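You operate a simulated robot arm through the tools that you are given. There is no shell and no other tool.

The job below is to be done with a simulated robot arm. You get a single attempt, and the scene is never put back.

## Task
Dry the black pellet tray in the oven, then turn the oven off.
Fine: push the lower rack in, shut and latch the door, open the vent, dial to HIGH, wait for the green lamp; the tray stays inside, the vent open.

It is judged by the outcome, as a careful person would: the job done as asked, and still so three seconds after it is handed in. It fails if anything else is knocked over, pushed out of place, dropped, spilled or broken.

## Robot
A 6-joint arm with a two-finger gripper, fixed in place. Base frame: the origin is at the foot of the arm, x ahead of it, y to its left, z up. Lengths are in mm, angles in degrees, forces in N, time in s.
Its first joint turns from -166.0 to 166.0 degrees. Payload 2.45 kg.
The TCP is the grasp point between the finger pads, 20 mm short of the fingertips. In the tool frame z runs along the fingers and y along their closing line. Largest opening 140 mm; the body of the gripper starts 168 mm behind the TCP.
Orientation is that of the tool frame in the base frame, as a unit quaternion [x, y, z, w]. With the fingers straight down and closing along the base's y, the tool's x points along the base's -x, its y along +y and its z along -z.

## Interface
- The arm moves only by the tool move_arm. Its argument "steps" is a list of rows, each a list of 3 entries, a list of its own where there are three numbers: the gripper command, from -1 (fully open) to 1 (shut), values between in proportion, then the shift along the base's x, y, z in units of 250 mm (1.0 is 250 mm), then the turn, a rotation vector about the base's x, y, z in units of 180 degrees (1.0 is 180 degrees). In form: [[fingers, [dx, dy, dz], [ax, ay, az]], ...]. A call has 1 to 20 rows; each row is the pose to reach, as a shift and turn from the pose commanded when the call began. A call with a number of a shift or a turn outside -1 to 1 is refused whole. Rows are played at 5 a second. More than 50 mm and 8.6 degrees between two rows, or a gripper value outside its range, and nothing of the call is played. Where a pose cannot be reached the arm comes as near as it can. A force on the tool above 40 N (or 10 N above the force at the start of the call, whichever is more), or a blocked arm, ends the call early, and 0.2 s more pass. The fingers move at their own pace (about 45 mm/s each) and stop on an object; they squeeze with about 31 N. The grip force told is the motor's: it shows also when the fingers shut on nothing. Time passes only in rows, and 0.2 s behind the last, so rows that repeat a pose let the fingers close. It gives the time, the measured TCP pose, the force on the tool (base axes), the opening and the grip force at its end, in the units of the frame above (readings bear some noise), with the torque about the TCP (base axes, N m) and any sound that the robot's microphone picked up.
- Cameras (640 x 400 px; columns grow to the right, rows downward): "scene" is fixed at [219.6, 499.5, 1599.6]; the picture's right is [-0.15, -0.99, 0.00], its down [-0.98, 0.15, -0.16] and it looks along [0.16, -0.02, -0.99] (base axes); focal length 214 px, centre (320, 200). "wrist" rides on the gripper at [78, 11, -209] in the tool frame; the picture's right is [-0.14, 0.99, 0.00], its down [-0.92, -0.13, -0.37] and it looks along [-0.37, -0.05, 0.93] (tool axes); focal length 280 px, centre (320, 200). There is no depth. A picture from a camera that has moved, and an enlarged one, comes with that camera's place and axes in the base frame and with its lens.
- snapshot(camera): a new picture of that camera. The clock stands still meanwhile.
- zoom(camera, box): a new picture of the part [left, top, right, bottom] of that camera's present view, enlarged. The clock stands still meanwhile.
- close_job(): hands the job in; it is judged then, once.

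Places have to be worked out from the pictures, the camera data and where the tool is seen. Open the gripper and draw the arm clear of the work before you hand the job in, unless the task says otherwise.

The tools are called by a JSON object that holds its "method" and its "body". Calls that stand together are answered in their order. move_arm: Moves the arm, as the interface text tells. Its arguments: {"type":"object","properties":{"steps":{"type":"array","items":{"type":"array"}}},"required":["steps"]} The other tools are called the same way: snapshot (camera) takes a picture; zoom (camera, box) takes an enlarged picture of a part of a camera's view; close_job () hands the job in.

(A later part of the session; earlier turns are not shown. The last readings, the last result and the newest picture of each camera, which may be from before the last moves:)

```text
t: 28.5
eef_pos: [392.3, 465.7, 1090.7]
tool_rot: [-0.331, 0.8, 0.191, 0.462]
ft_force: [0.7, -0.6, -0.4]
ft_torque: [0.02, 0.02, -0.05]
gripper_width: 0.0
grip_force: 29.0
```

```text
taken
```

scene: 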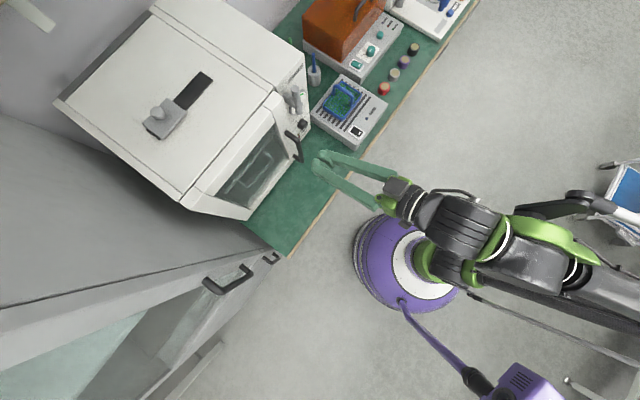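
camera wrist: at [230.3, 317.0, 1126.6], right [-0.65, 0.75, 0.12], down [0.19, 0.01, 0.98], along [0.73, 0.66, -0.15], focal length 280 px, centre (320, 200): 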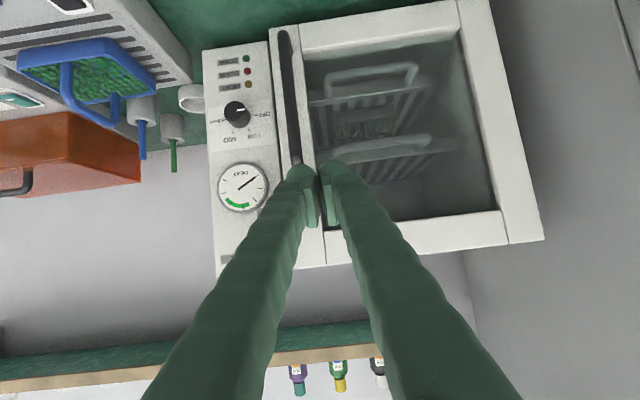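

The door stays shut. The fingers hide the latch lever, so I raise the tool 130 mm to see it above the fingertips.

{"method": "move_arm", "body": {"steps": [[1, [0, 0, 0.13], [0, 0, 0]], [1, [0, 0, 0.26], [0, 0, 0]], [1, [0, 0, 0.39], [0, 0, 0]], [1, [0, 0, 0.52], [0, 0, 0]], [1, [0, 0, 0.52], [0, 0, 0]]]}}

{"method": "snapshot", "body": {"camera": "wrist"}}

{"method": "zoom", "body": {"camera": "wrist", "box": [200, 30, 360, 190]}}

{"method": "zoom", "body": {"camera": "scene", "box": [180, 60, 340, 240]}}

```text
t: 29.7
eef_pos: [391.9, 462.3, 1220.0]
tool_rot: [-0.332, 0.8, 0.192, 0.461]
ft_force: [-0.2, -1.0, 0.5]
ft_torque: [0.0, 0.0, 0.03]
gripper_width: 0.2
grip_force: 29.3
```

```text
taken
camera wrist: at [229.7, 315.0, 1256.6], right [-0.65, 0.75, 0.12], down [0.19, 0.01, 0.98], along [0.73, 0.66, -0.15], focal length 280 px, centre (320, 200)
```

wrist: 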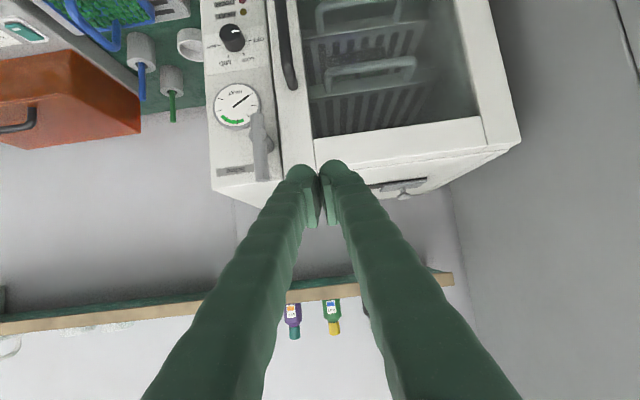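

```text
2.50 times, centred on (280, 110) of wrist
camera zoom: at [229.7, 315.0, 1256.6], right [-0.65, 0.75, 0.12], down [0.19, 0.01, 0.98], along [0.73, 0.66, -0.15], focal length 701 px, centre (420, 425)
```

zoom: 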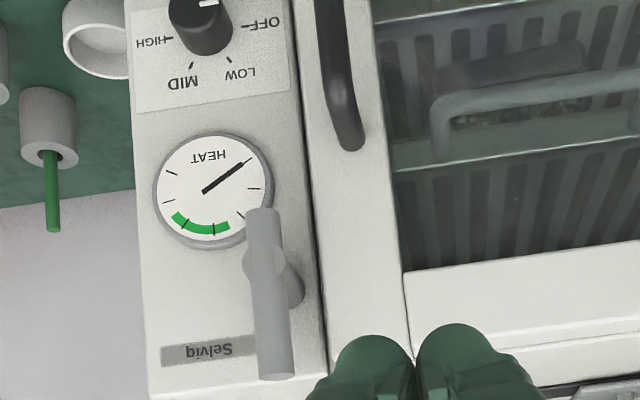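

```text
2.22 times, centred on (260, 150) of scene
camera zoom: at [219.6, 499.5, 1599.6], right [-0.15, -0.99, 0.0], down [-0.98, 0.15, -0.16], along [0.16, -0.02, -0.99], focal length 477 px, centre (453, 311)
```

zoom: 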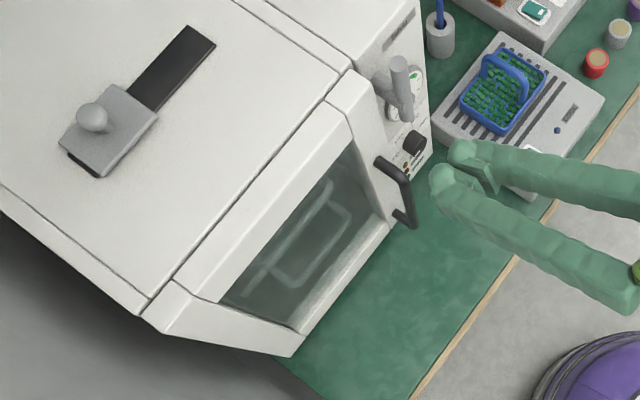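

The lever's hub is at about (s −30, z 1103) and its long arm points up to z 1168, just in front of the door face plane. Latching means swinging the long arm left over the door edge. I move the closed fingertips to the right of the lever's upper end.

{"method": "move_arm", "body": {"steps": [[1, [0.1185, -0.0242, -0.0528], [0.0118, -0.0118, 0]], [1, [0.237, -0.0483, -0.1056], [0.0236, -0.0236, 0]], [1, [0.3555, -0.0725, -0.1584], [0.0353, -0.0353, 0]], [1, [0.474, -0.0966, -0.2112], [0.0471, -0.0471, 0]], [1, [0.5925, -0.1208, -0.264], [0.0589, -0.0589, 0]], [1, [0.5925, -0.1208, -0.264], [0.0589, -0.0589, 0]]]}}

{"method": "snapshot", "body": {"camera": "wrist"}}

{"method": "zoom", "body": {"camera": "scene", "box": [220, 50, 380, 200]}}

```text
t: 31.1
eef_pos: [541.9, 433.5, 1152.7]
tool_rot: [-0.304, 0.733, 0.233, 0.562]
ft_force: [0.4, 0.5, 0.6]
ft_torque: [0.0, 0.06, -0.02]
gripper_width: 0.0
grip_force: 29.4
```

```text
taken
camera wrist: at [376.9, 283.9, 1131.5], right [-0.68, 0.73, 0.13], down [0.01, -0.17, 0.98], along [0.74, 0.67, 0.11], focal length 280 px, centre (320, 200)
```

wrist: 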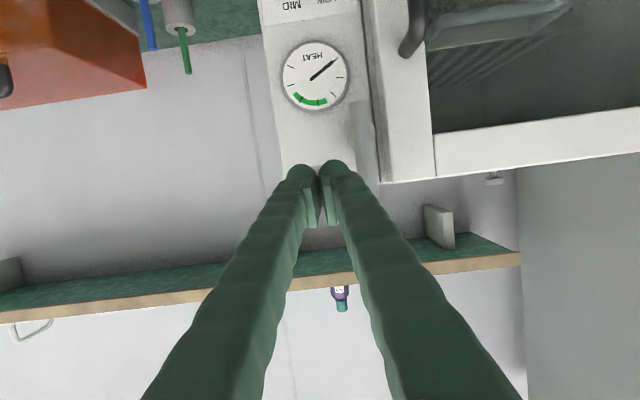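

```text
2.67 times, centred on (300, 125) of scene
camera zoom: at [219.6, 499.5, 1599.6], right [-0.15, -0.99, 0.0], down [-0.98, 0.15, -0.16], along [0.16, -0.02, -0.99], focal length 572 px, centre (373, 400)
```

zoom: 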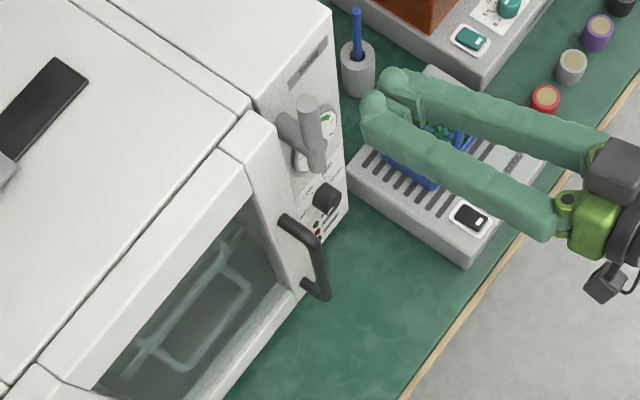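

The fingertips are to the right of the lever at the right height. I advance into the lever's plane and push it left by about 30° first to see how it responds.

{"method": "move_arm", "body": {"steps": [[1, [0.0481, 0.0481, 0], [0, 0, 0]], [1, [0.0962, 0.0962, 0], [0, 0, 0]], [1, [0.0566, 0.1358, 0], [0, 0, 0]], [1, [0.0339, 0.1584, 0], [0, 0, 0]], [1, [0.0102, 0.1821, 0.022], [0, 0, 0]], [1, [-0.0209, 0.2133, 0.036], [0, 0, 0]], [1, [-0.0209, 0.2133, 0.036], [0, 0, 0]]]}}

{"method": "zoom", "body": {"camera": "scene", "box": [220, 50, 380, 200]}}

{"method": "snapshot", "body": {"camera": "wrist"}}

```text
t: 32.7
eef_pos: [536.9, 489.5, 1163.1]
tool_rot: [-0.303, 0.733, 0.233, 0.563]
ft_force: [-1.1, -0.6, 0.8]
ft_torque: [-0.01, 0.0, -0.03]
gripper_width: 0.0
grip_force: 29.2
```

```text
2.67 times, centred on (300, 125) of scene
camera zoom: at [219.6, 499.5, 1599.6], right [-0.15, -0.99, 0.0], down [-0.98, 0.15, -0.16], along [0.16, -0.02, -0.99], focal length 572 px, centre (373, 400)
```

zoom: 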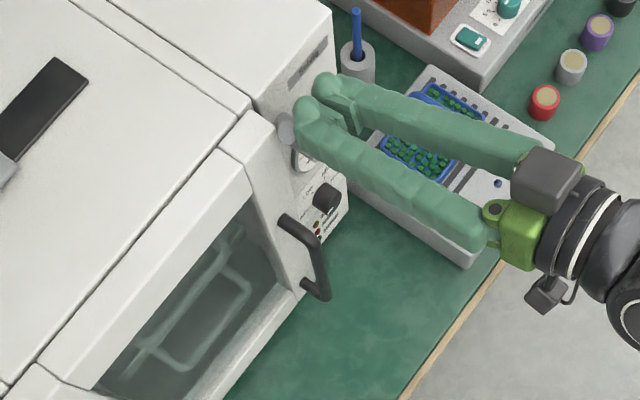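

```text
taken
camera wrist: at [372.6, 339.9, 1141.5], right [-0.68, 0.73, 0.13], down [0.01, -0.17, 0.98], along [0.74, 0.67, 0.11], focal length 280 px, centre (320, 200)
```

wrist: 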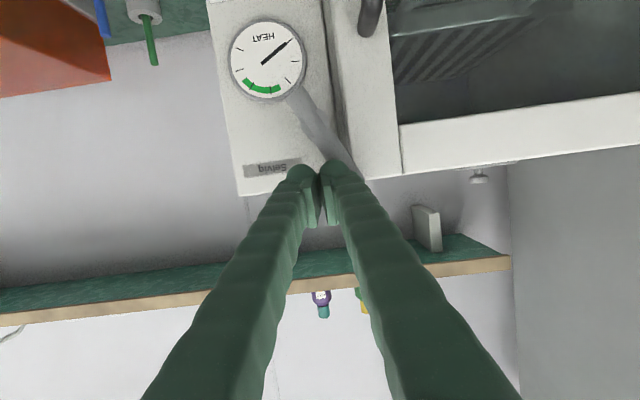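

The lever turned about 30° with only about 1 N. I continue left and down through the arc to bring it horizontal over the door.

{"method": "move_arm", "body": {"steps": [[1, [-0.0371, 0.0371, 0], [0, 0, 0]], [1, [-0.0758, 0.0758, -0.016], [0, 0, 0]], [1, [-0.1112, 0.1112, -0.0536], [0, 0, 0]], [1, [-0.125, 0.125, -0.0768], [0, 0, 0]], [1, [-0.1375, 0.1375, -0.108], [0, 0, 0]], [1, [-0.1375, 0.1375, -0.108], [0, 0, 0]]]}}

{"method": "zoom", "body": {"camera": "scene", "box": [220, 50, 380, 200]}}

{"method": "snapshot", "body": {"camera": "wrist"}}

```text
t: 34.1
eef_pos: [500.9, 524.1, 1136.0]
tool_rot: [-0.304, 0.733, 0.234, 0.562]
ft_force: [-0.7, 0.1, 0.2]
ft_torque: [-0.04, 0.02, 0.01]
gripper_width: 0.0
grip_force: 29.4
```

```text
2.67 times, centred on (300, 125) of scene
camera zoom: at [219.6, 499.5, 1599.6], right [-0.15, -0.99, 0.0], down [-0.98, 0.15, -0.16], along [0.16, -0.02, -0.99], focal length 572 px, centre (373, 400)
```

zoom: 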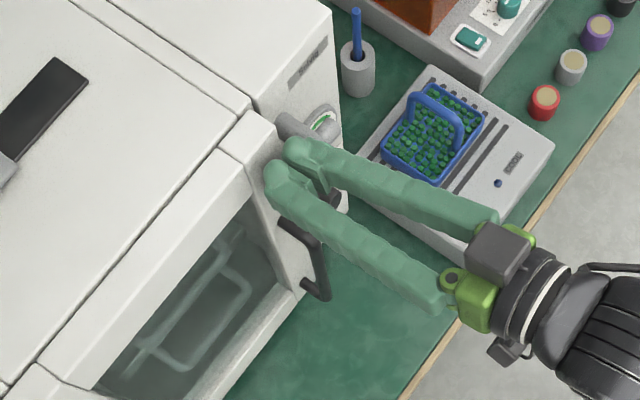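

```text
taken
camera wrist: at [337.2, 373.5, 1115.2], right [-0.68, 0.73, 0.13], down [0.01, -0.17, 0.98], along [0.74, 0.67, 0.11], focal length 280 px, centre (320, 200)
```

wrist: 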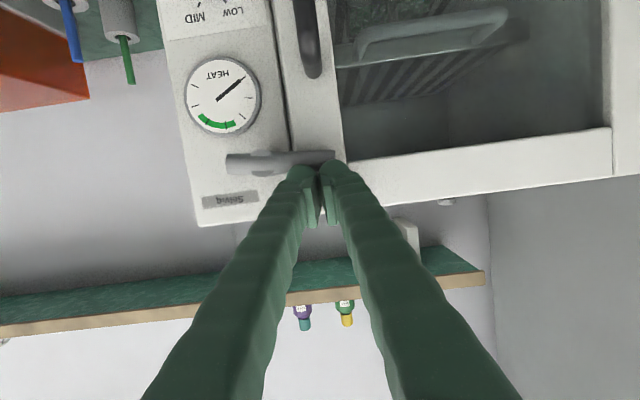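

The lever is nearly horizontal across the door edge. I nudge it down a little more to feel for its stop.

{"method": "move_arm", "body": {"steps": [[1, [0, 0, -0.012], [0, 0, 0]], [1, [0, 0, -0.024], [0, 0, 0]], [1, [0, 0, -0.024], [0, 0, 0]]]}}

{"method": "zoom", "body": {"camera": "wrist", "box": [180, 80, 380, 240]}}

```text
t: 34.9
eef_pos: [501.0, 522.3, 1131.6]
tool_rot: [-0.304, 0.733, 0.233, 0.562]
ft_force: [0.7, 0.8, 0.9]
ft_torque: [0.02, 0.02, -0.01]
gripper_width: 0.0
grip_force: 29.7
```

```text
2.50 times, centred on (280, 160) of wrist
camera zoom: at [337.3, 372.3, 1109.2], right [-0.68, 0.73, 0.13], down [0.01, -0.17, 0.98], along [0.74, 0.67, 0.11], focal length 701 px, centre (420, 300)
```

zoom: 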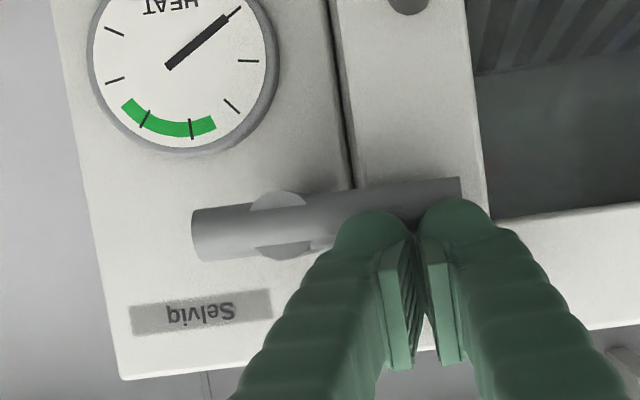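

It is about horizontal now with no stop felt yet. I push another few millimetres to check.

{"method": "move_arm", "body": {"steps": [[1, [0, 0, -0.012], [0, 0, 0]], [1, [0, 0, -0.024], [0, 0, 0]], [1, [0, 0, -0.024], [0, 0, 0]]]}}

{"method": "zoom", "body": {"camera": "wrist", "box": [180, 80, 380, 240]}}

```text
t: 35.7
eef_pos: [499.2, 521.9, 1126.5]
tool_rot: [-0.304, 0.732, 0.233, 0.563]
ft_force: [-16.2, -16.6, 31.6]
ft_torque: [-0.02, -0.08, -0.1]
gripper_width: 6.1
grip_force: 30.0
```

```text
2.50 times, centred on (280, 160) of wrist
camera zoom: at [335.6, 371.7, 1104.0], right [-0.68, 0.72, 0.13], down [0.01, -0.17, 0.98], along [0.74, 0.67, 0.11], focal length 701 px, centre (420, 300)
```

zoom: 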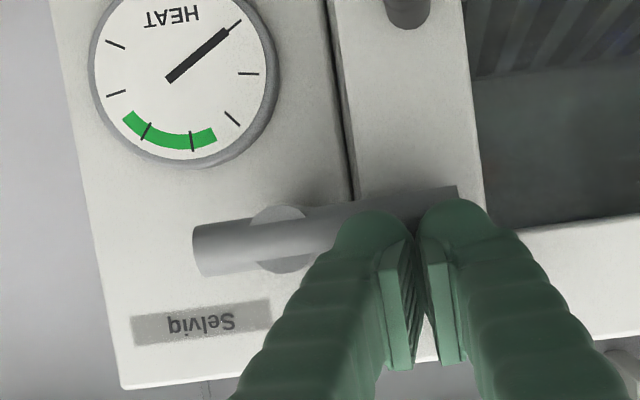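

The lever hit its stop (about 32 N), so the door is latched. I back off, and rise toward the oven top on the left side, with the tool at 45°, for the vent slider (its knob is at about n 929, s 197, z 1188).

{"method": "move_arm", "body": {"steps": [[1, [0, 0, 0.06], [0, 0, 0]], [1, [0, 0, 0.12], [0, 0, 0]], [1, [-0.1, -0.1, 0.15], [0, 0, 0]], [1, [-0.19, -0.19, 0.2], [0, 0, 0]], [1, [-0.25, -0.25, 0.3], [0, 0, 0]], [1, [-0.3429, -0.1571, 0.3571], [-0.0168, 0.0168, 0]], [1, [-0.4358, -0.0642, 0.4142], [-0.0337, 0.0337, 0]], [1, [-0.5287, 0.0287, 0.4713], [-0.0505, 0.0505, 0]], [1, [-0.6216, 0.1216, 0.5284], [-0.0674, 0.0674, 0]], [1, [-0.7145, 0.2145, 0.5855], [-0.0842, 0.0842, 0]], [1, [-0.8074, 0.3074, 0.6426], [-0.101, 0.101, 0]], [1, [-0.9, 0.4, 0.7], [-0.1179, 0.1179, 0]], [1, [-0.9, 0.4, 0.7], [-0.1179, 0.1179, 0]]]}}

{"method": "snapshot", "body": {"camera": "wrist"}}

{"method": "snapshot", "body": {"camera": "scene"}}

```text
t: 38.5
eef_pos: [274.9, 622.3, 1301.6]
tool_rot: [-0.353, 0.854, 0.146, 0.353]
ft_force: [0.1, 0.4, 0.0]
ft_torque: [0.01, 0.0, 0.0]
gripper_width: 0.1
grip_force: 29.0
```

```text
taken
camera wrist: at [125.3, 486.8, 1394.5], right [-0.63, 0.77, 0.1], down [0.37, 0.19, 0.91], along [0.68, 0.61, -0.4], focal length 280 px, centre (320, 200)
```

wrist: 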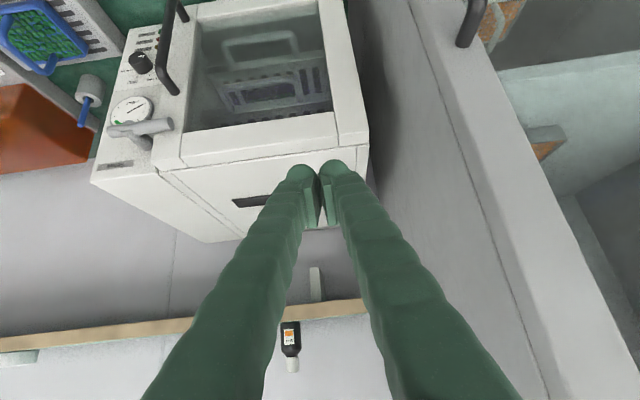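

```text
taken
```

scene: 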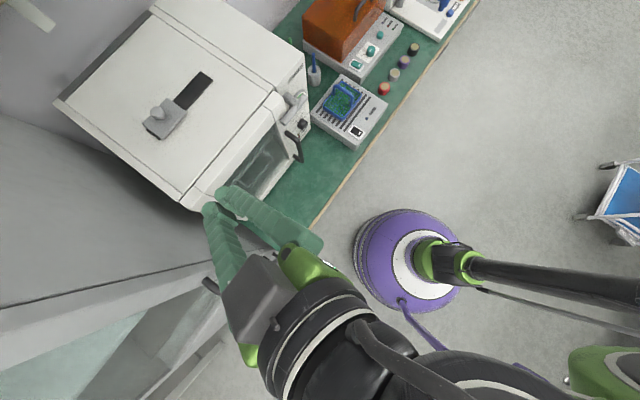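

The lever lies horizontally across the door. I now move forward above the oven's top, staying 100 mm higher than the vent knob and to its left.

{"method": "move_arm", "body": {"steps": [[1, [0.1, 0.1, 0], [0, 0, 0]], [1, [0.2, 0.2, 0], [0, 0, 0]], [1, [0.3, 0.3, 0], [0, 0, 0]], [1, [0.4, 0.4, 0], [0, 0, 0]], [1, [0.5, 0.5, 0], [0, 0, 0]], [1, [0.6, 0.6, 0], [0, 0, 0]], [1, [0.7, 0.7, 0], [0, 0, 0]], [1, [0.809, 0.809, 0], [0, 0, 0]], [1, [0.809, 0.809, 0], [0, 0, 0]]]}}

{"method": "snapshot", "body": {"camera": "wrist"}}

{"method": "snapshot", "body": {"camera": "scene"}}

```text
t: 40.5
eef_pos: [475.4, 826.4, 1296.7]
tool_rot: [-0.354, 0.853, 0.146, 0.353]
ft_force: [0.2, -0.2, 0.6]
ft_torque: [0.01, 0.01, 0.01]
gripper_width: 0.0
grip_force: 29.8
```

```text
taken
camera wrist: at [325.9, 689.8, 1388.8], right [-0.63, 0.77, 0.1], down [0.37, 0.19, 0.91], along [0.68, 0.61, -0.4], focal length 280 px, centre (320, 200)
```

wrist: 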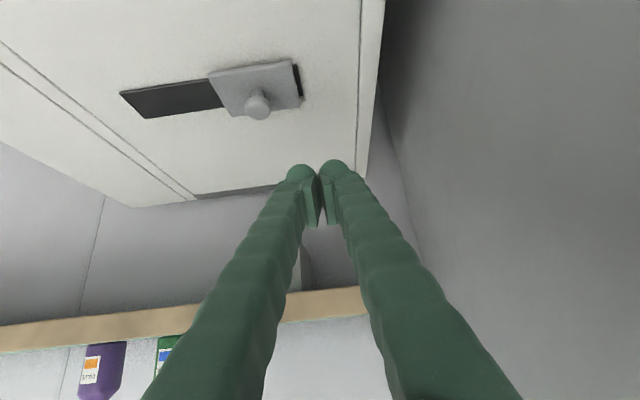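

```text
taken
```

scene: 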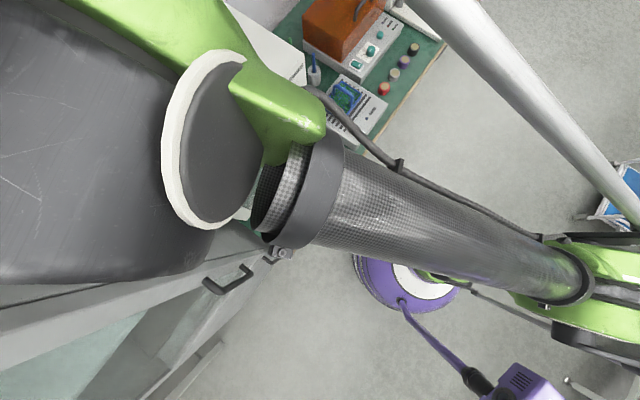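

I zoom on the vent slider from this angle to see its track and refine the knob position.

{"method": "zoom", "body": {"camera": "wrist", "box": [100, 40, 340, 190]}}

```text
2.67 times, centred on (220, 115) of wrist
camera zoom: at [325.9, 689.8, 1388.8], right [-0.63, 0.77, 0.1], down [0.37, 0.19, 0.91], along [0.68, 0.61, -0.4], focal length 748 px, centre (587, 427)
```

zoom: 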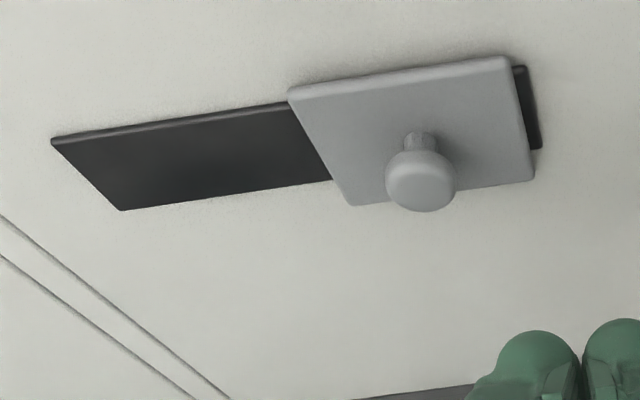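

The slider plate and knob sit at the left end of a dark track that runs to the right, and the knob triangulates to (n 930, s 195, z 1188). I lower the fingertips beside the knob on its left.

{"method": "move_arm", "body": {"steps": [[1, [0.0141, 0.0141, -0.1], [0, 0, 0]], [1, [0.0141, 0.0141, -0.2], [0, 0, 0]], [1, [0.0141, 0.0141, -0.28], [0, 0, 0]], [1, [0.0141, 0.0141, -0.33], [0, 0, 0]], [1, [0.0141, 0.0141, -0.368], [0, 0, 0]], [1, [0.0141, 0.0141, -0.368], [0, 0, 0]]]}}

{"method": "snapshot", "body": {"camera": "wrist"}}

{"method": "zoom", "body": {"camera": "wrist", "box": [120, 60, 400, 240]}}

```text
t: 41.9
eef_pos: [483.0, 828.3, 1207.5]
tool_rot: [-0.354, 0.854, 0.146, 0.352]
ft_force: [-0.6, 0.7, 0.6]
ft_torque: [0.02, 0.02, 0.0]
gripper_width: 0.0
grip_force: 29.3
```

```text
taken
camera wrist: at [331.8, 691.9, 1299.6], right [-0.63, 0.77, 0.1], down [0.37, 0.19, 0.91], along [0.68, 0.61, -0.4], focal length 280 px, centre (320, 200)
```

wrist: 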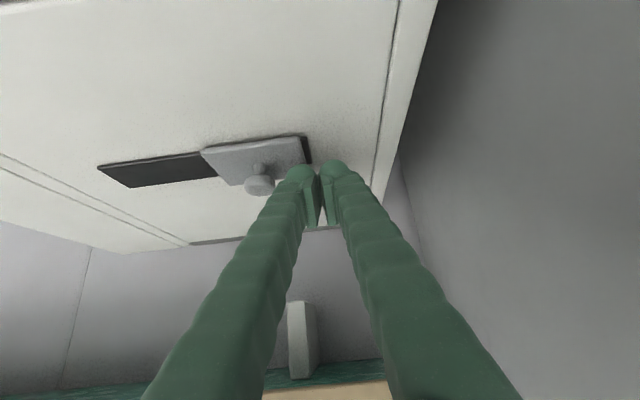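

```text
2.22 times, centred on (260, 150) of wrist
camera zoom: at [331.8, 691.9, 1299.6], right [-0.63, 0.77, 0.1], down [0.37, 0.19, 0.91], along [0.68, 0.61, -0.4], focal length 623 px, centre (453, 311)
```

zoom: 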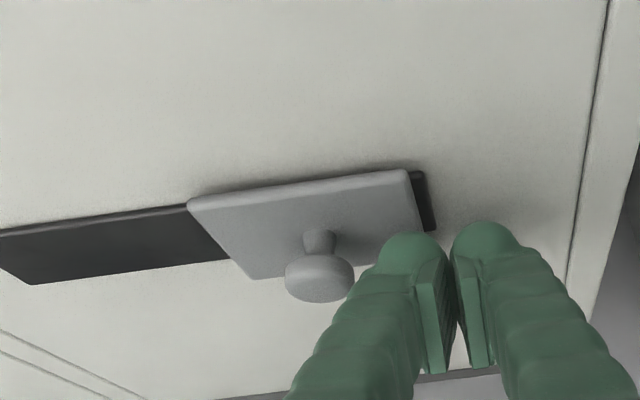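

The fingertips are level with the knob and about 20 mm to its left. I push right along the track in small steps.

{"method": "move_arm", "body": {"steps": [[1, [0.0283, -0.0283, 0], [0, 0, 0]], [1, [0.0566, -0.0566, 0], [0, 0, 0]], [1, [0.0849, -0.0849, 0], [0, 0, 0]], [1, [0.1131, -0.1131, 0], [0, 0, 0]], [1, [0.1414, -0.1414, 0], [0, 0, 0]], [1, [0.1697, -0.1697, 0], [0, 0, 0]], [1, [0.1697, -0.1697, 0], [0, 0, 0]]]}}

{"method": "zoom", "body": {"camera": "wrist", "box": [120, 60, 400, 240]}}

```text
t: 43.5
eef_pos: [525.7, 786.8, 1207.3]
tool_rot: [-0.353, 0.854, 0.146, 0.353]
ft_force: [-0.6, 0.5, -0.1]
ft_torque: [0.02, -0.02, 0.01]
gripper_width: 0.0
grip_force: 29.4
```

```text
2.22 times, centred on (260, 150) of wrist
camera zoom: at [374.6, 650.0, 1299.9], right [-0.63, 0.77, 0.1], down [0.37, 0.19, 0.91], along [0.68, 0.61, -0.4], focal length 623 px, centre (453, 311)
```

zoom: 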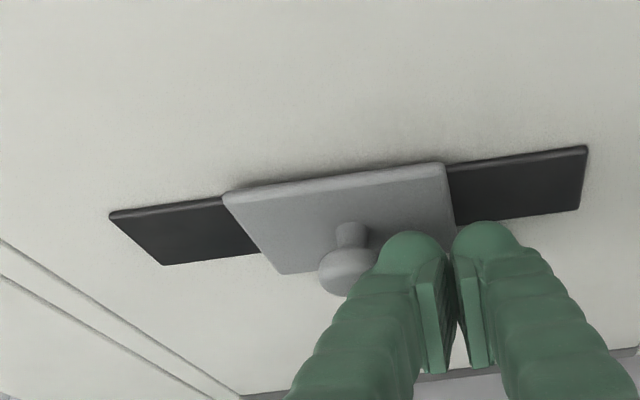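

The slider is moving freely. I continue to the far end of its track.

{"method": "move_arm", "body": {"steps": [[1, [0.0226, -0.0226, 0], [0, 0, 0]], [1, [0.0453, -0.0453, 0], [0, 0, 0]], [1, [0.0679, -0.0679, 0], [0, 0, 0]], [1, [0.0905, -0.0905, 0], [0, 0, 0]], [1, [0.1075, -0.1075, 0], [0, 0, 0]], [1, [0.1216, -0.1216, 0], [0, 0, 0]], [1, [0.1358, -0.1358, 0], [0, 0, 0]], [1, [0.1358, -0.1358, 0], [0, 0, 0]]]}}

{"method": "zoom", "body": {"camera": "wrist", "box": [120, 60, 400, 240]}}

```text
t: 45.3
eef_pos: [553.6, 755.5, 1208.3]
tool_rot: [-0.354, 0.853, 0.149, 0.352]
ft_force: [-32.1, 28.0, 1.6]
ft_torque: [0.4, 0.44, -0.03]
gripper_width: 0.0
grip_force: 29.1
stopped in row 8: the force on the tool passed its limit at 42 N (the readings are from after the stop); the commanded pose is now the measured one
```

```text
2.22 times, centred on (260, 150) of wrist
camera zoom: at [404.1, 619.1, 1300.5], right [-0.63, 0.77, 0.1], down [0.37, 0.18, 0.91], along [0.68, 0.62, -0.4], focal length 623 px, centre (453, 311)
```

zoom: 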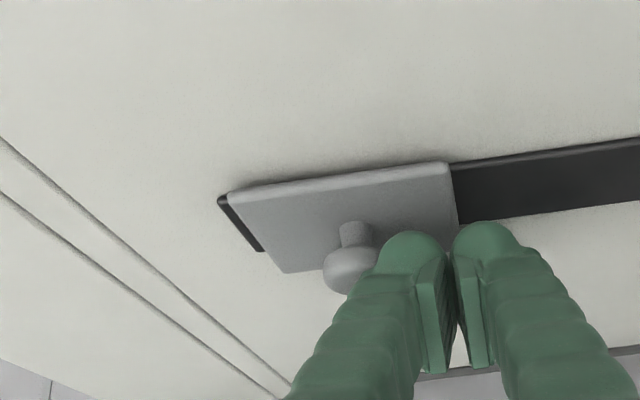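

The slider reached its end stop on the right, so the vent is moved fully over. I back away from the knob, lift and withdraw in front of the oven.

{"method": "move_arm", "body": {"steps": [[1, [-0.0283, 0.0283, 0], [0, 0, 0]], [1, [-0.0566, 0.0566, 0.06], [0, 0, 0]], [1, [-0.0566, 0.0566, 0.2], [0, 0, 0]], [1, [-0.0566, 0.0566, 0.36], [0, 0, 0]], [1, [-0.1627, -0.0495, 0.36], [0, 0, 0]], [1, [-0.2688, -0.1556, 0.36], [0, 0, 0]], [1, [-0.3749, -0.2617, 0.36], [0, 0, 0]], [1, [-0.481, -0.3678, 0.36], [0, 0, 0]], [1, [-0.5871, -0.4739, 0.36], [0, 0, 0]], [1, [-0.6932, -0.58, 0.36], [0, 0, 0]], [1, [-0.7993, -0.6861, 0.36], [0, 0, 0]], [1, [-0.9054, -0.7922, 0.36], [0, 0, 0]]]}}

{"method": "snapshot", "body": {"camera": "scene"}}

{"method": "zoom", "body": {"camera": "scene", "box": [40, 0, 320, 175]}}

```text
t: 47.9
eef_pos: [329.9, 555.2, 1299.5]
tool_rot: [-0.354, 0.853, 0.148, 0.353]
ft_force: [-0.1, 1.1, 0.6]
ft_torque: [-0.05, 0.0, -0.02]
gripper_width: 0.0
grip_force: 30.0
```

```text
taken
```

scene: 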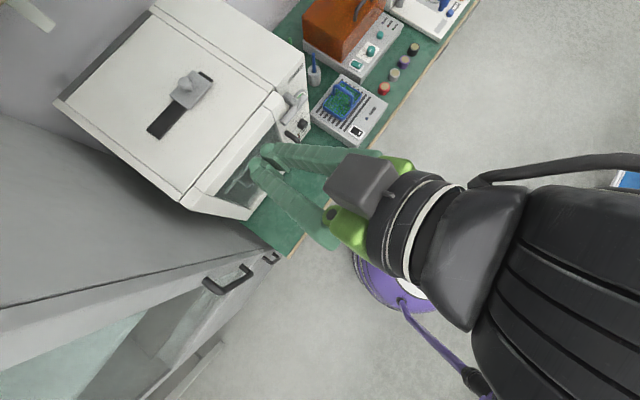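

```text
2.29 times, centred on (180, 88) of scene
camera zoom: at [219.6, 499.5, 1599.6], right [-0.15, -0.99, 0.0], down [-0.98, 0.15, -0.16], along [0.16, -0.02, -0.99], focal length 490 px, centre (640, 457)
```

zoom: 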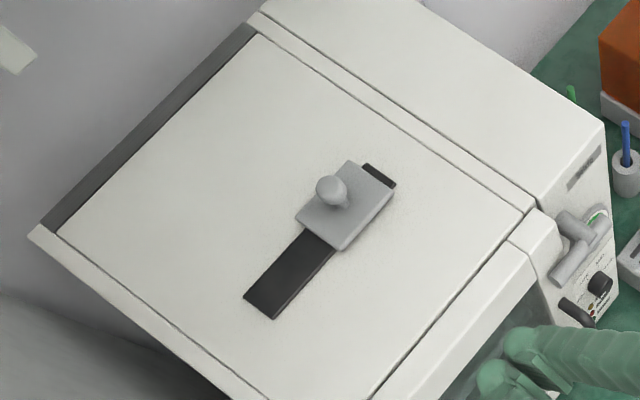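

The vent slider is now at the opposite end. I move down in front of the control panel, opening the fingers to about 60 mm, to look at the dial.

{"method": "move_arm", "body": {"steps": [[0.14, [0.0714, -0.0891, -0.1], [0.0147, -0.0147, 0]], [0.14, [0.1428, -0.1782, -0.2], [0.0295, -0.0295, 0]], [0.14, [0.2142, -0.2673, -0.3], [0.0442, -0.0442, 0]], [0.14, [0.2857, -0.3564, -0.4], [0.059, -0.059, 0]], [0.14, [0.3571, -0.4455, -0.5], [0.0737, -0.0737, 0]], [0.14, [0.4285, -0.5346, -0.6], [0.0884, -0.0884, 0]], [0.14, [0.4999, -0.6237, -0.7], [0.1032, -0.1032, 0]], [0.14, [0.5713, -0.7128, -0.8], [0.1179, -0.1179, 0]], [0.14, [0.5713, -0.7128, -0.8], [0.1179, -0.1179, 0]]]}}

{"method": "snapshot", "body": {"camera": "wrist"}}

{"method": "snapshot", "body": {"camera": "scene"}}

```text
t: 49.9
eef_pos: [474.3, 375.2, 1097.1]
tool_rot: [-0.303, 0.733, 0.234, 0.562]
ft_force: [0.1, 0.3, -0.2]
ft_torque: [0.01, 0.01, -0.02]
gripper_width: 60.1
grip_force: 0.0
```

```text
taken
camera wrist: at [309.5, 225.9, 1075.6], right [-0.68, 0.72, 0.14], down [0.01, -0.18, 0.98], along [0.74, 0.67, 0.11], focal length 280 px, centre (320, 200)
```

wrist: 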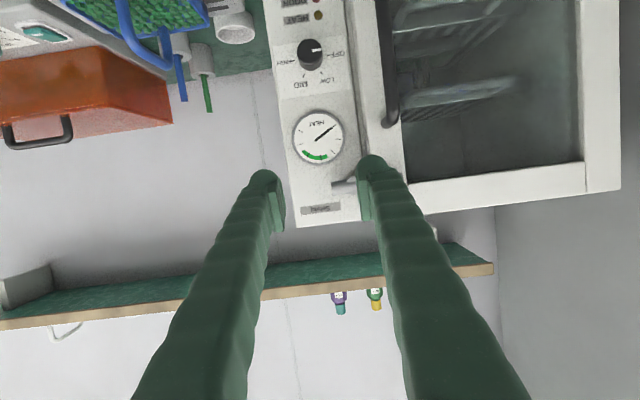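

```text
taken
```

scene: 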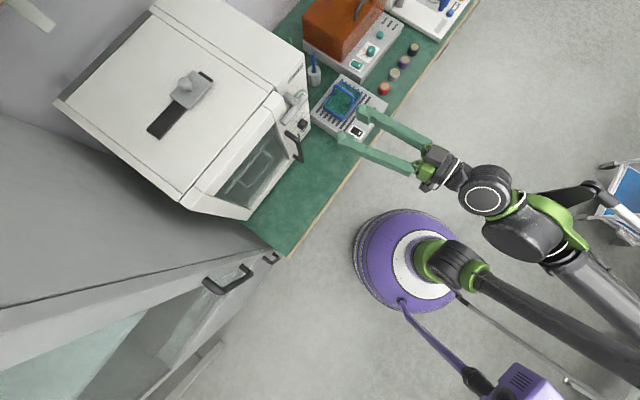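

I zoom on the dial to read its pointer and tick angles and fix its centre.

{"method": "zoom", "body": {"camera": "wrist", "box": [260, 0, 370, 110]}}

{"method": "zoom", "body": {"camera": "wrist", "box": [280, 100, 420, 230]}}

```text
3.64 times, centred on (315, 55) of wrist
camera zoom: at [309.5, 225.9, 1075.6], right [-0.68, 0.72, 0.14], down [0.01, -0.18, 0.98], along [0.74, 0.67, 0.11], focal length 1020 px, centre (338, 727)
```

zoom: 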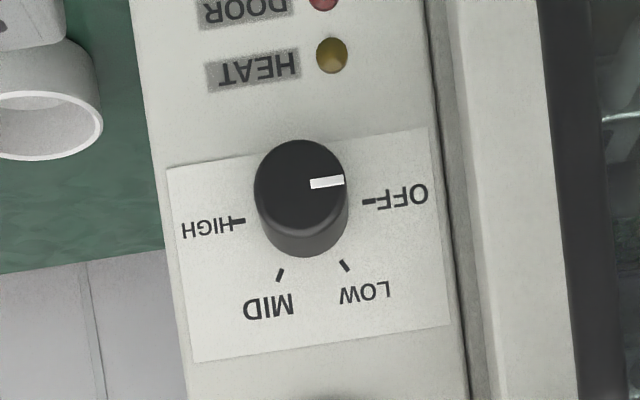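

```text
3.08 times, centred on (350, 165) of wrist
camera zoom: at [309.5, 225.9, 1075.6], right [-0.68, 0.72, 0.14], down [0.01, -0.18, 0.98], along [0.74, 0.67, 0.11], focal length 863 px, centre (228, 308)
```

zoom: 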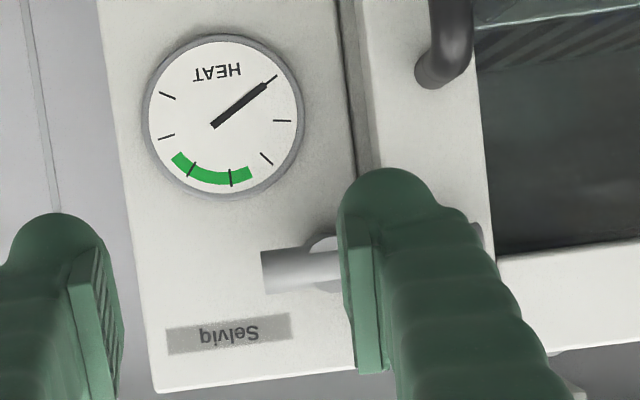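

The dial reads OFF at 9 o'clock with LOW, MID and HIGH spaced 60° apart, so HIGH is a 180° clockwise turn. The knob axis is at about (s −66, z 924), its face at n of about 766. I level the tool on that axis.

{"method": "move_arm", "body": {"steps": [[0.14, [0.0206, 0.0246, -0.1384], [0.0118, -0.0118, 0]], [0.14, [0.0413, 0.0492, -0.2768], [0.0236, -0.0236, 0]], [0.14, [0.0619, 0.0738, -0.4152], [0.0353, -0.0353, 0]], [0.14, [0.0826, 0.0984, -0.5536], [0.0471, -0.0471, 0]], [0.14, [0.1032, 0.123, -0.692], [0.0589, -0.0589, 0]], [0.14, [0.1032, 0.123, -0.692], [0.0589, -0.0589, 0]], [0.14, [0.1032, 0.123, -0.692], [0.0589, -0.0589, 0]]]}}

{"method": "snapshot", "body": {"camera": "wrist"}}

{"method": "snapshot", "body": {"camera": "scene"}}

```text
t: 51.5
eef_pos: [501.0, 405.3, 922.4]
tool_rot: [-0.271, 0.653, 0.272, 0.653]
ft_force: [-0.6, 0.2, 0.3]
ft_torque: [0.02, 0.02, -0.02]
gripper_width: 60.0
grip_force: 0.0
```

```text
taken
camera wrist: at [346.1, 265.0, 843.9], right [-0.7, 0.7, 0.14], down [-0.17, -0.35, 0.92], along [0.69, 0.62, 0.36], focal length 280 px, centre (320, 200)
```

wrist: 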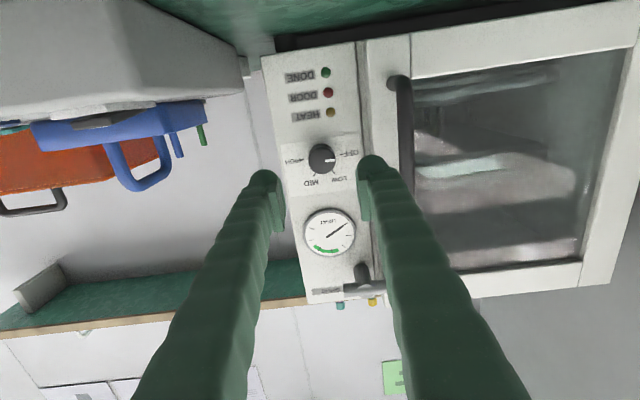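

```text
taken
```

scene: 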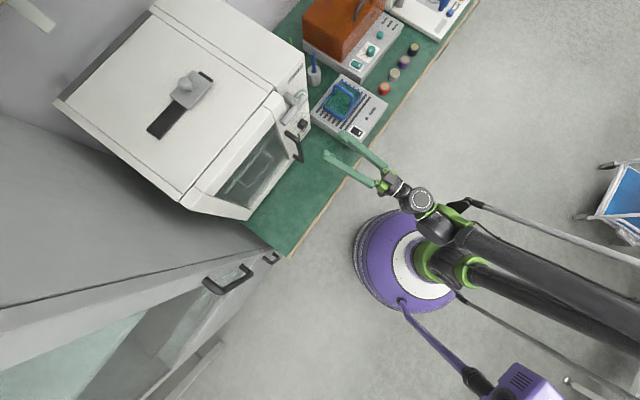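

The tool is close to the knob axis. I zoom in to measure the remaining offset between the tool axis and the knob.

{"method": "zoom", "body": {"camera": "wrist", "box": [270, 110, 370, 210]}}

```text
4.00 times, centred on (320, 160) of wrist
camera zoom: at [346.1, 265.0, 843.9], right [-0.7, 0.7, 0.14], down [-0.17, -0.35, 0.92], along [0.69, 0.62, 0.36], focal length 1122 px, centre (320, 360)
```

zoom: 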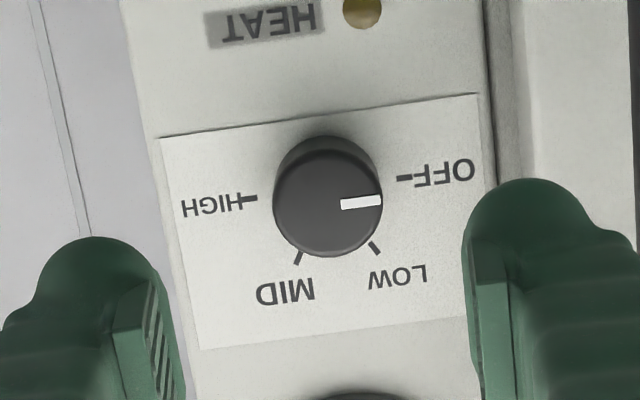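

The knob is about 1.5 mm left and 3 mm above the tool axis, so I correct for that. I also pre-roll the tool by −90° in free space, so that a full +180° turn is available once I grip.

{"method": "move_arm", "body": {"steps": [[0.14, [-0.0042, 0.0042, 0.01], [-0.0321, -0.0321, 0]], [0.14, [-0.0042, 0.0042, 0.01], [-0.0643, -0.0643, 0]], [0.14, [-0.0042, 0.0042, 0.01], [-0.0964, -0.0964, 0]], [0.14, [-0.0042, 0.0042, 0.01], [-0.1286, -0.1286, 0]], [0.14, [-0.0042, 0.0042, 0.01], [-0.1607, -0.1607, 0]], [0.14, [-0.0042, 0.0042, 0.01], [-0.1929, -0.1929, 0]], [0.14, [-0.0042, 0.0042, 0.01], [-0.225, -0.225, 0]], [0.14, [-0.0042, 0.0042, 0.01], [-0.2571, -0.2571, 0]], [0.14, [-0.0042, 0.0042, 0.01], [-0.2893, -0.2893, 0]], [0.14, [-0.0042, 0.0042, 0.01], [-0.3214, -0.3214, 0]], [0.14, [-0.0042, 0.0042, 0.01], [-0.3536, -0.3536, 0]], [0.14, [-0.0042, 0.0042, 0.01], [-0.3536, -0.3536, 0]]]}}

{"method": "snapshot", "body": {"camera": "wrist"}}

{"method": "snapshot", "body": {"camera": "scene"}}

```text
t: 54.1
eef_pos: [496.6, 409.4, 928.4]
tool_rot: [0.657, -0.275, 0.27, -0.648]
ft_force: [-0.5, -0.5, -0.9]
ft_torque: [0.01, 0.0, -0.01]
gripper_width: 60.0
grip_force: 0.0
```

```text
taken
camera wrist: at [404.7, 206.8, 920.5], right [-0.11, 0.09, -0.99], down [-0.91, 0.4, 0.14], along [0.4, 0.91, 0.04], focal length 280 px, centre (320, 200)
```

wrist: 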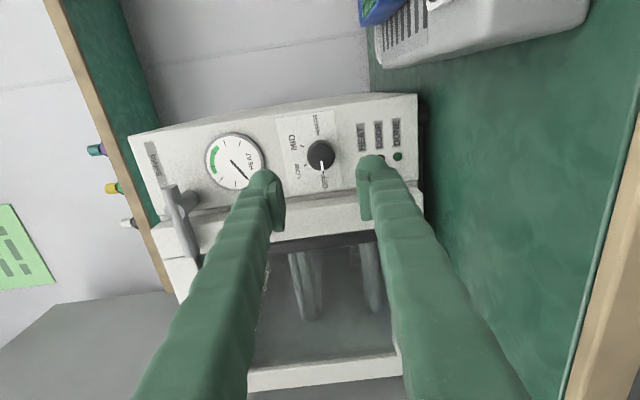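

```text
taken
```

scene: 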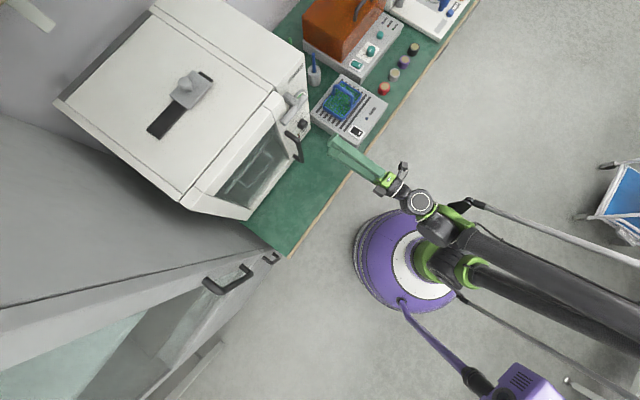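

The −90° roll works. I check the knob's alignment again from this orientation.

{"method": "zoom", "body": {"camera": "wrist", "box": [270, 110, 370, 210]}}

```text
4.00 times, centred on (320, 160) of wrist
camera zoom: at [404.7, 206.8, 920.5], right [-0.11, 0.09, -0.99], down [-0.91, 0.4, 0.14], along [0.4, 0.91, 0.04], focal length 1122 px, centre (320, 360)
```

zoom: 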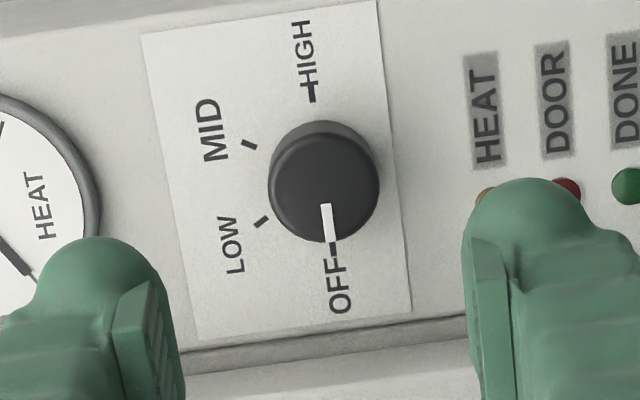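

The alignment is within about 1 mm. I advance straight onto the knob with the fingers open above and below it.

{"method": "move_arm", "body": {"steps": [[0.14, [0.085, 0.085, 0], [0, 0, 0]], [0.14, [0.17, 0.17, 0], [0, 0, 0]], [0.14, [0.24, 0.24, 0], [0, 0, 0]], [0.14, [0.29, 0.29, 0], [0, 0, 0]], [0.14, [0.322, 0.322, 0], [0, 0, 0]], [0.14, [0.3394, 0.3394, 0], [0, 0, 0]], [0.14, [0.3394, 0.3394, 0], [0, 0, 0]]]}}

{"method": "snapshot", "body": {"camera": "wrist"}}

{"method": "zoom", "body": {"camera": "wrist", "box": [240, 100, 400, 240]}}

{"method": "zoom", "body": {"camera": "scene", "box": [250, 60, 410, 220]}}

```text
t: 55.7
eef_pos: [583.2, 493.8, 927.0]
tool_rot: [0.656, -0.274, 0.269, -0.649]
ft_force: [-0.3, 0.1, -0.5]
ft_torque: [-0.03, -0.04, 0.03]
gripper_width: 60.3
grip_force: 0.1
```

```text
taken
camera wrist: at [491.3, 290.1, 918.9], right [-0.11, 0.09, -0.99], down [-0.91, 0.39, 0.13], along [0.4, 0.91, 0.04], focal length 280 px, centre (320, 200)
```

wrist: 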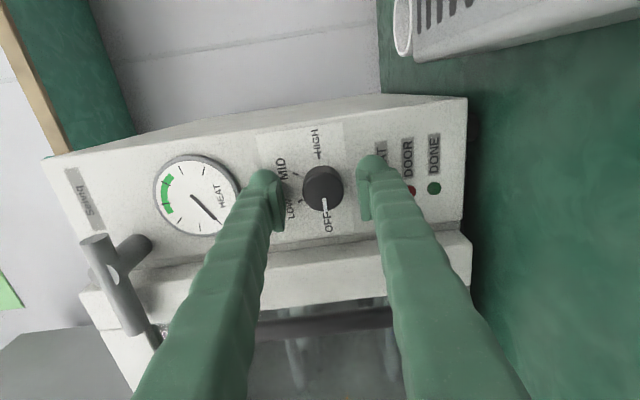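

```text
2.86 times, centred on (320, 170) of wrist
camera zoom: at [491.3, 290.1, 918.9], right [-0.11, 0.09, -0.99], down [-0.91, 0.39, 0.13], along [0.4, 0.91, 0.04], focal length 801 px, centre (320, 286)
```

zoom: 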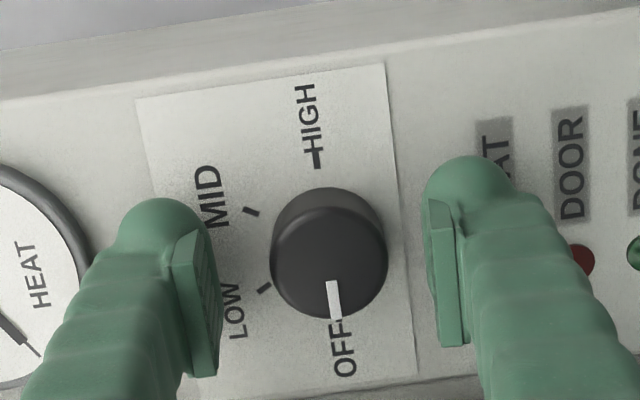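

```text
2.50 times, centred on (330, 140) of scene
camera zoom: at [219.6, 499.5, 1599.6], right [-0.15, -0.99, 0.0], down [-0.98, 0.15, -0.16], along [0.16, -0.02, -0.99], focal length 536 px, centre (295, 350)
```

zoom: 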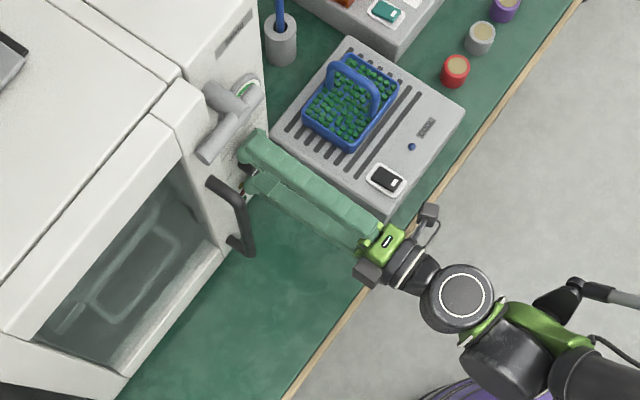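

The fingers bracket the knob. I make a 2 mm correction, go 5 mm deeper and close to grip it.

{"method": "move_arm", "body": {"steps": [[0.14, [0.0057, -0.0057, -0.008], [0, 0, 0]], [0.14, [0.0142, 0.0028, -0.008], [0, 0, 0]], [0.14, [0.0198, 0.0084, -0.008], [0, 0, 0]], [1, [0.0198, 0.0084, -0.008], [0, 0, 0]], [1, [0.0198, 0.0084, -0.008], [0, 0, 0]], [1, [0.0198, 0.0084, -0.008], [0, 0, 0]], [1, [0.0198, 0.0084, -0.008], [0, 0, 0]]]}}

{"method": "zoom", "body": {"camera": "wrist", "box": [240, 100, 400, 240]}}

```text
t: 57.3
eef_pos: [589.0, 495.6, 924.8]
tool_rot: [0.657, -0.274, 0.269, -0.649]
ft_force: [-11.8, -13.3, -25.5]
ft_torque: [-0.19, 0.14, 0.08]
gripper_width: 32.7
grip_force: 44.5
```

```text
2.86 times, centred on (320, 170) of wrist
camera zoom: at [495.9, 291.7, 916.6], right [-0.11, 0.09, -0.99], down [-0.91, 0.39, 0.13], along [0.4, 0.91, 0.04], focal length 801 px, centre (320, 286)
```

zoom: 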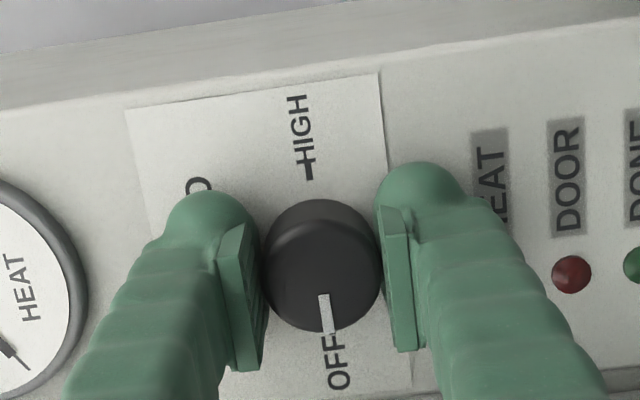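

I have the knob gripped (32.7 mm wide), but the force shows the tool about 2 mm too high and pressing slightly on the panel. I relax both before turning.

{"method": "move_arm", "body": {"steps": [[1, [-0.0042, -0.0042, -0.004], [0, 0, 0]], [1, [-0.0071, -0.0071, -0.008], [0, 0, 0]], [1, [-0.0071, -0.0071, -0.008], [0, 0, 0]]]}}

```text
t: 58.3
eef_pos: [588.5, 494.1, 924.5]
tool_rot: [0.657, -0.274, 0.269, -0.649]
ft_force: [6.2, 3.9, 2.6]
ft_torque: [0.03, -0.03, 0.04]
gripper_width: 32.8
grip_force: 44.6
stopped in row 3: the force on the tool passed its limit at 48 N (the readings are from after the stop); the commanded pose is now the measured one
```

The grip has settled with low forces. I begin turning clockwise (about +n), 30° first.

{"method": "move_arm", "body": {"steps": [[1, [0, 0, 0], [0.0295, 0.0295, 0]], [1, [0, 0, 0], [0.0589, 0.0589, 0]], [1, [0, 0, 0], [0.0884, 0.0884, 0]], [1, [0, 0, 0], [0.1179, 0.1179, 0]], [1, [0, 0, 0], [0.1179, 0.1179, 0]]]}}

{"method": "zoom", "body": {"camera": "wrist", "box": [240, 100, 400, 240]}}

```text
t: 59.5
eef_pos: [588.2, 494.3, 924.6]
tool_rot: [-0.565, 0.434, -0.089, 0.697]
ft_force: [20.3, 6.7, -9.1]
ft_torque: [-0.05, 0.08, -0.18]
gripper_width: 32.3
grip_force: 45.5
```

```text
2.86 times, centred on (320, 170) of wrist
camera zoom: at [484.9, 302.2, 878.4], right [-0.45, 0.43, -0.79], down [-0.77, 0.26, 0.58], along [0.45, 0.87, 0.21], focal length 801 px, centre (320, 286)
```

zoom: 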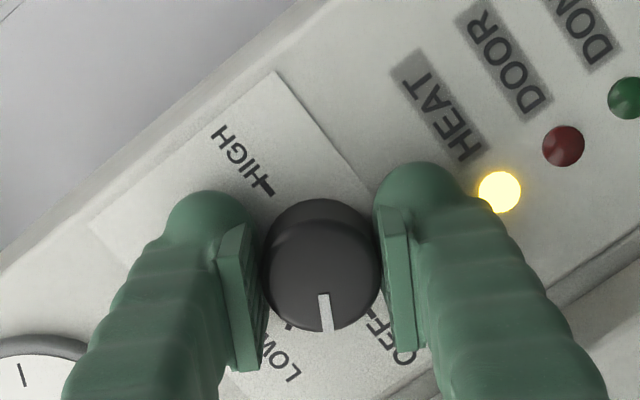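

The HEAT lamp came on and the DOOR lamp is dark, so the door interlock is satisfied. I continue turning another 60°, with a small correction to relieve the side load.

{"method": "move_arm", "body": {"steps": [[1, [0.0071, 0.0014, -0.004], [0.0295, 0.0295, 0]], [1, [0.0071, 0.0014, -0.004], [0.0589, 0.0589, 0]], [1, [0.0071, 0.0014, -0.004], [0.0884, 0.0884, 0]], [1, [0.0071, 0.0014, -0.004], [0.1179, 0.1179, 0]], [1, [0.0071, 0.0014, -0.004], [0.1473, 0.1473, 0]], [1, [0.0071, 0.0014, -0.004], [0.1768, 0.1768, 0]], [1, [0.0071, 0.0014, -0.004], [0.2062, 0.2062, 0]], [1, [0.0071, 0.0014, -0.004], [0.2357, 0.2357, 0]]]}}

{"method": "zoom", "body": {"camera": "wrist", "box": [240, 100, 400, 240]}}

```text
t: 61.3
eef_pos: [586.5, 495.1, 923.7]
tool_rot: [-0.274, 0.653, 0.276, 0.65]
ft_force: [-32.2, -3.5, -3.9]
ft_torque: [-0.08, 0.0, 0.21]
gripper_width: 32.8
grip_force: 45.1
```

```text
2.86 times, centred on (320, 170) of wrist
camera zoom: at [434.6, 352.7, 846.2], right [-0.71, 0.69, 0.14], down [-0.16, -0.35, 0.92], along [0.69, 0.63, 0.36], focal length 801 px, centre (320, 286)
```

zoom: 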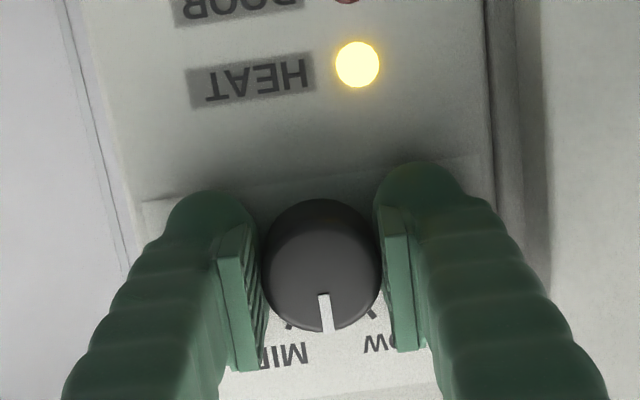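

I am at 90°, between LOW and MID, following well. I relieve the load and turn another 45°.

{"method": "move_arm", "body": {"steps": [[1, [-0.0076, 0.0008, 0], [0.0295, 0.0295, 0]], [1, [-0.0076, 0.0008, 0], [0.0589, 0.0589, 0]], [1, [-0.0076, 0.0008, 0], [0.0884, 0.0884, 0]], [1, [-0.0076, 0.0008, 0], [0.1179, 0.1179, 0]], [1, [-0.0076, 0.0008, 0], [0.1473, 0.1473, 0]], [1, [-0.0076, 0.0008, 0], [0.1768, 0.1768, 0]]]}}

{"method": "zoom", "body": {"camera": "wrist", "box": [240, 100, 400, 240]}}

```text
t: 62.7
eef_pos: [586.5, 496.1, 924.8]
tool_rot: [-0.003, 0.705, 0.506, 0.497]
ft_force: [-12.7, 18.4, -6.0]
ft_torque: [-0.05, 0.07, 0.21]
gripper_width: 32.4
grip_force: 44.8
```

```text
2.86 times, centred on (320, 170) of wrist
camera zoom: at [396.9, 390.3, 875.3], right [-0.43, 0.42, 0.8], down [0.27, -0.79, 0.56], along [0.86, 0.46, 0.23], focal length 801 px, centre (320, 286)
```

zoom: 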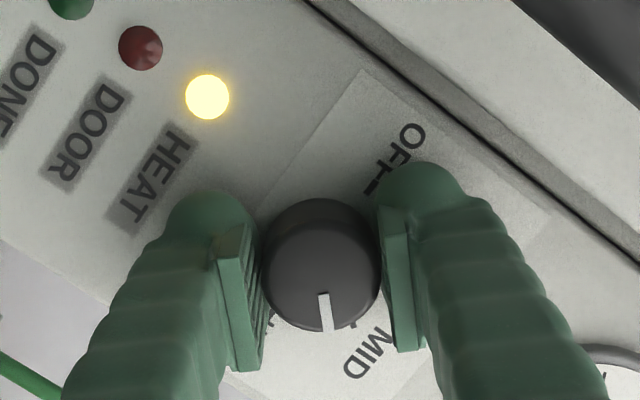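

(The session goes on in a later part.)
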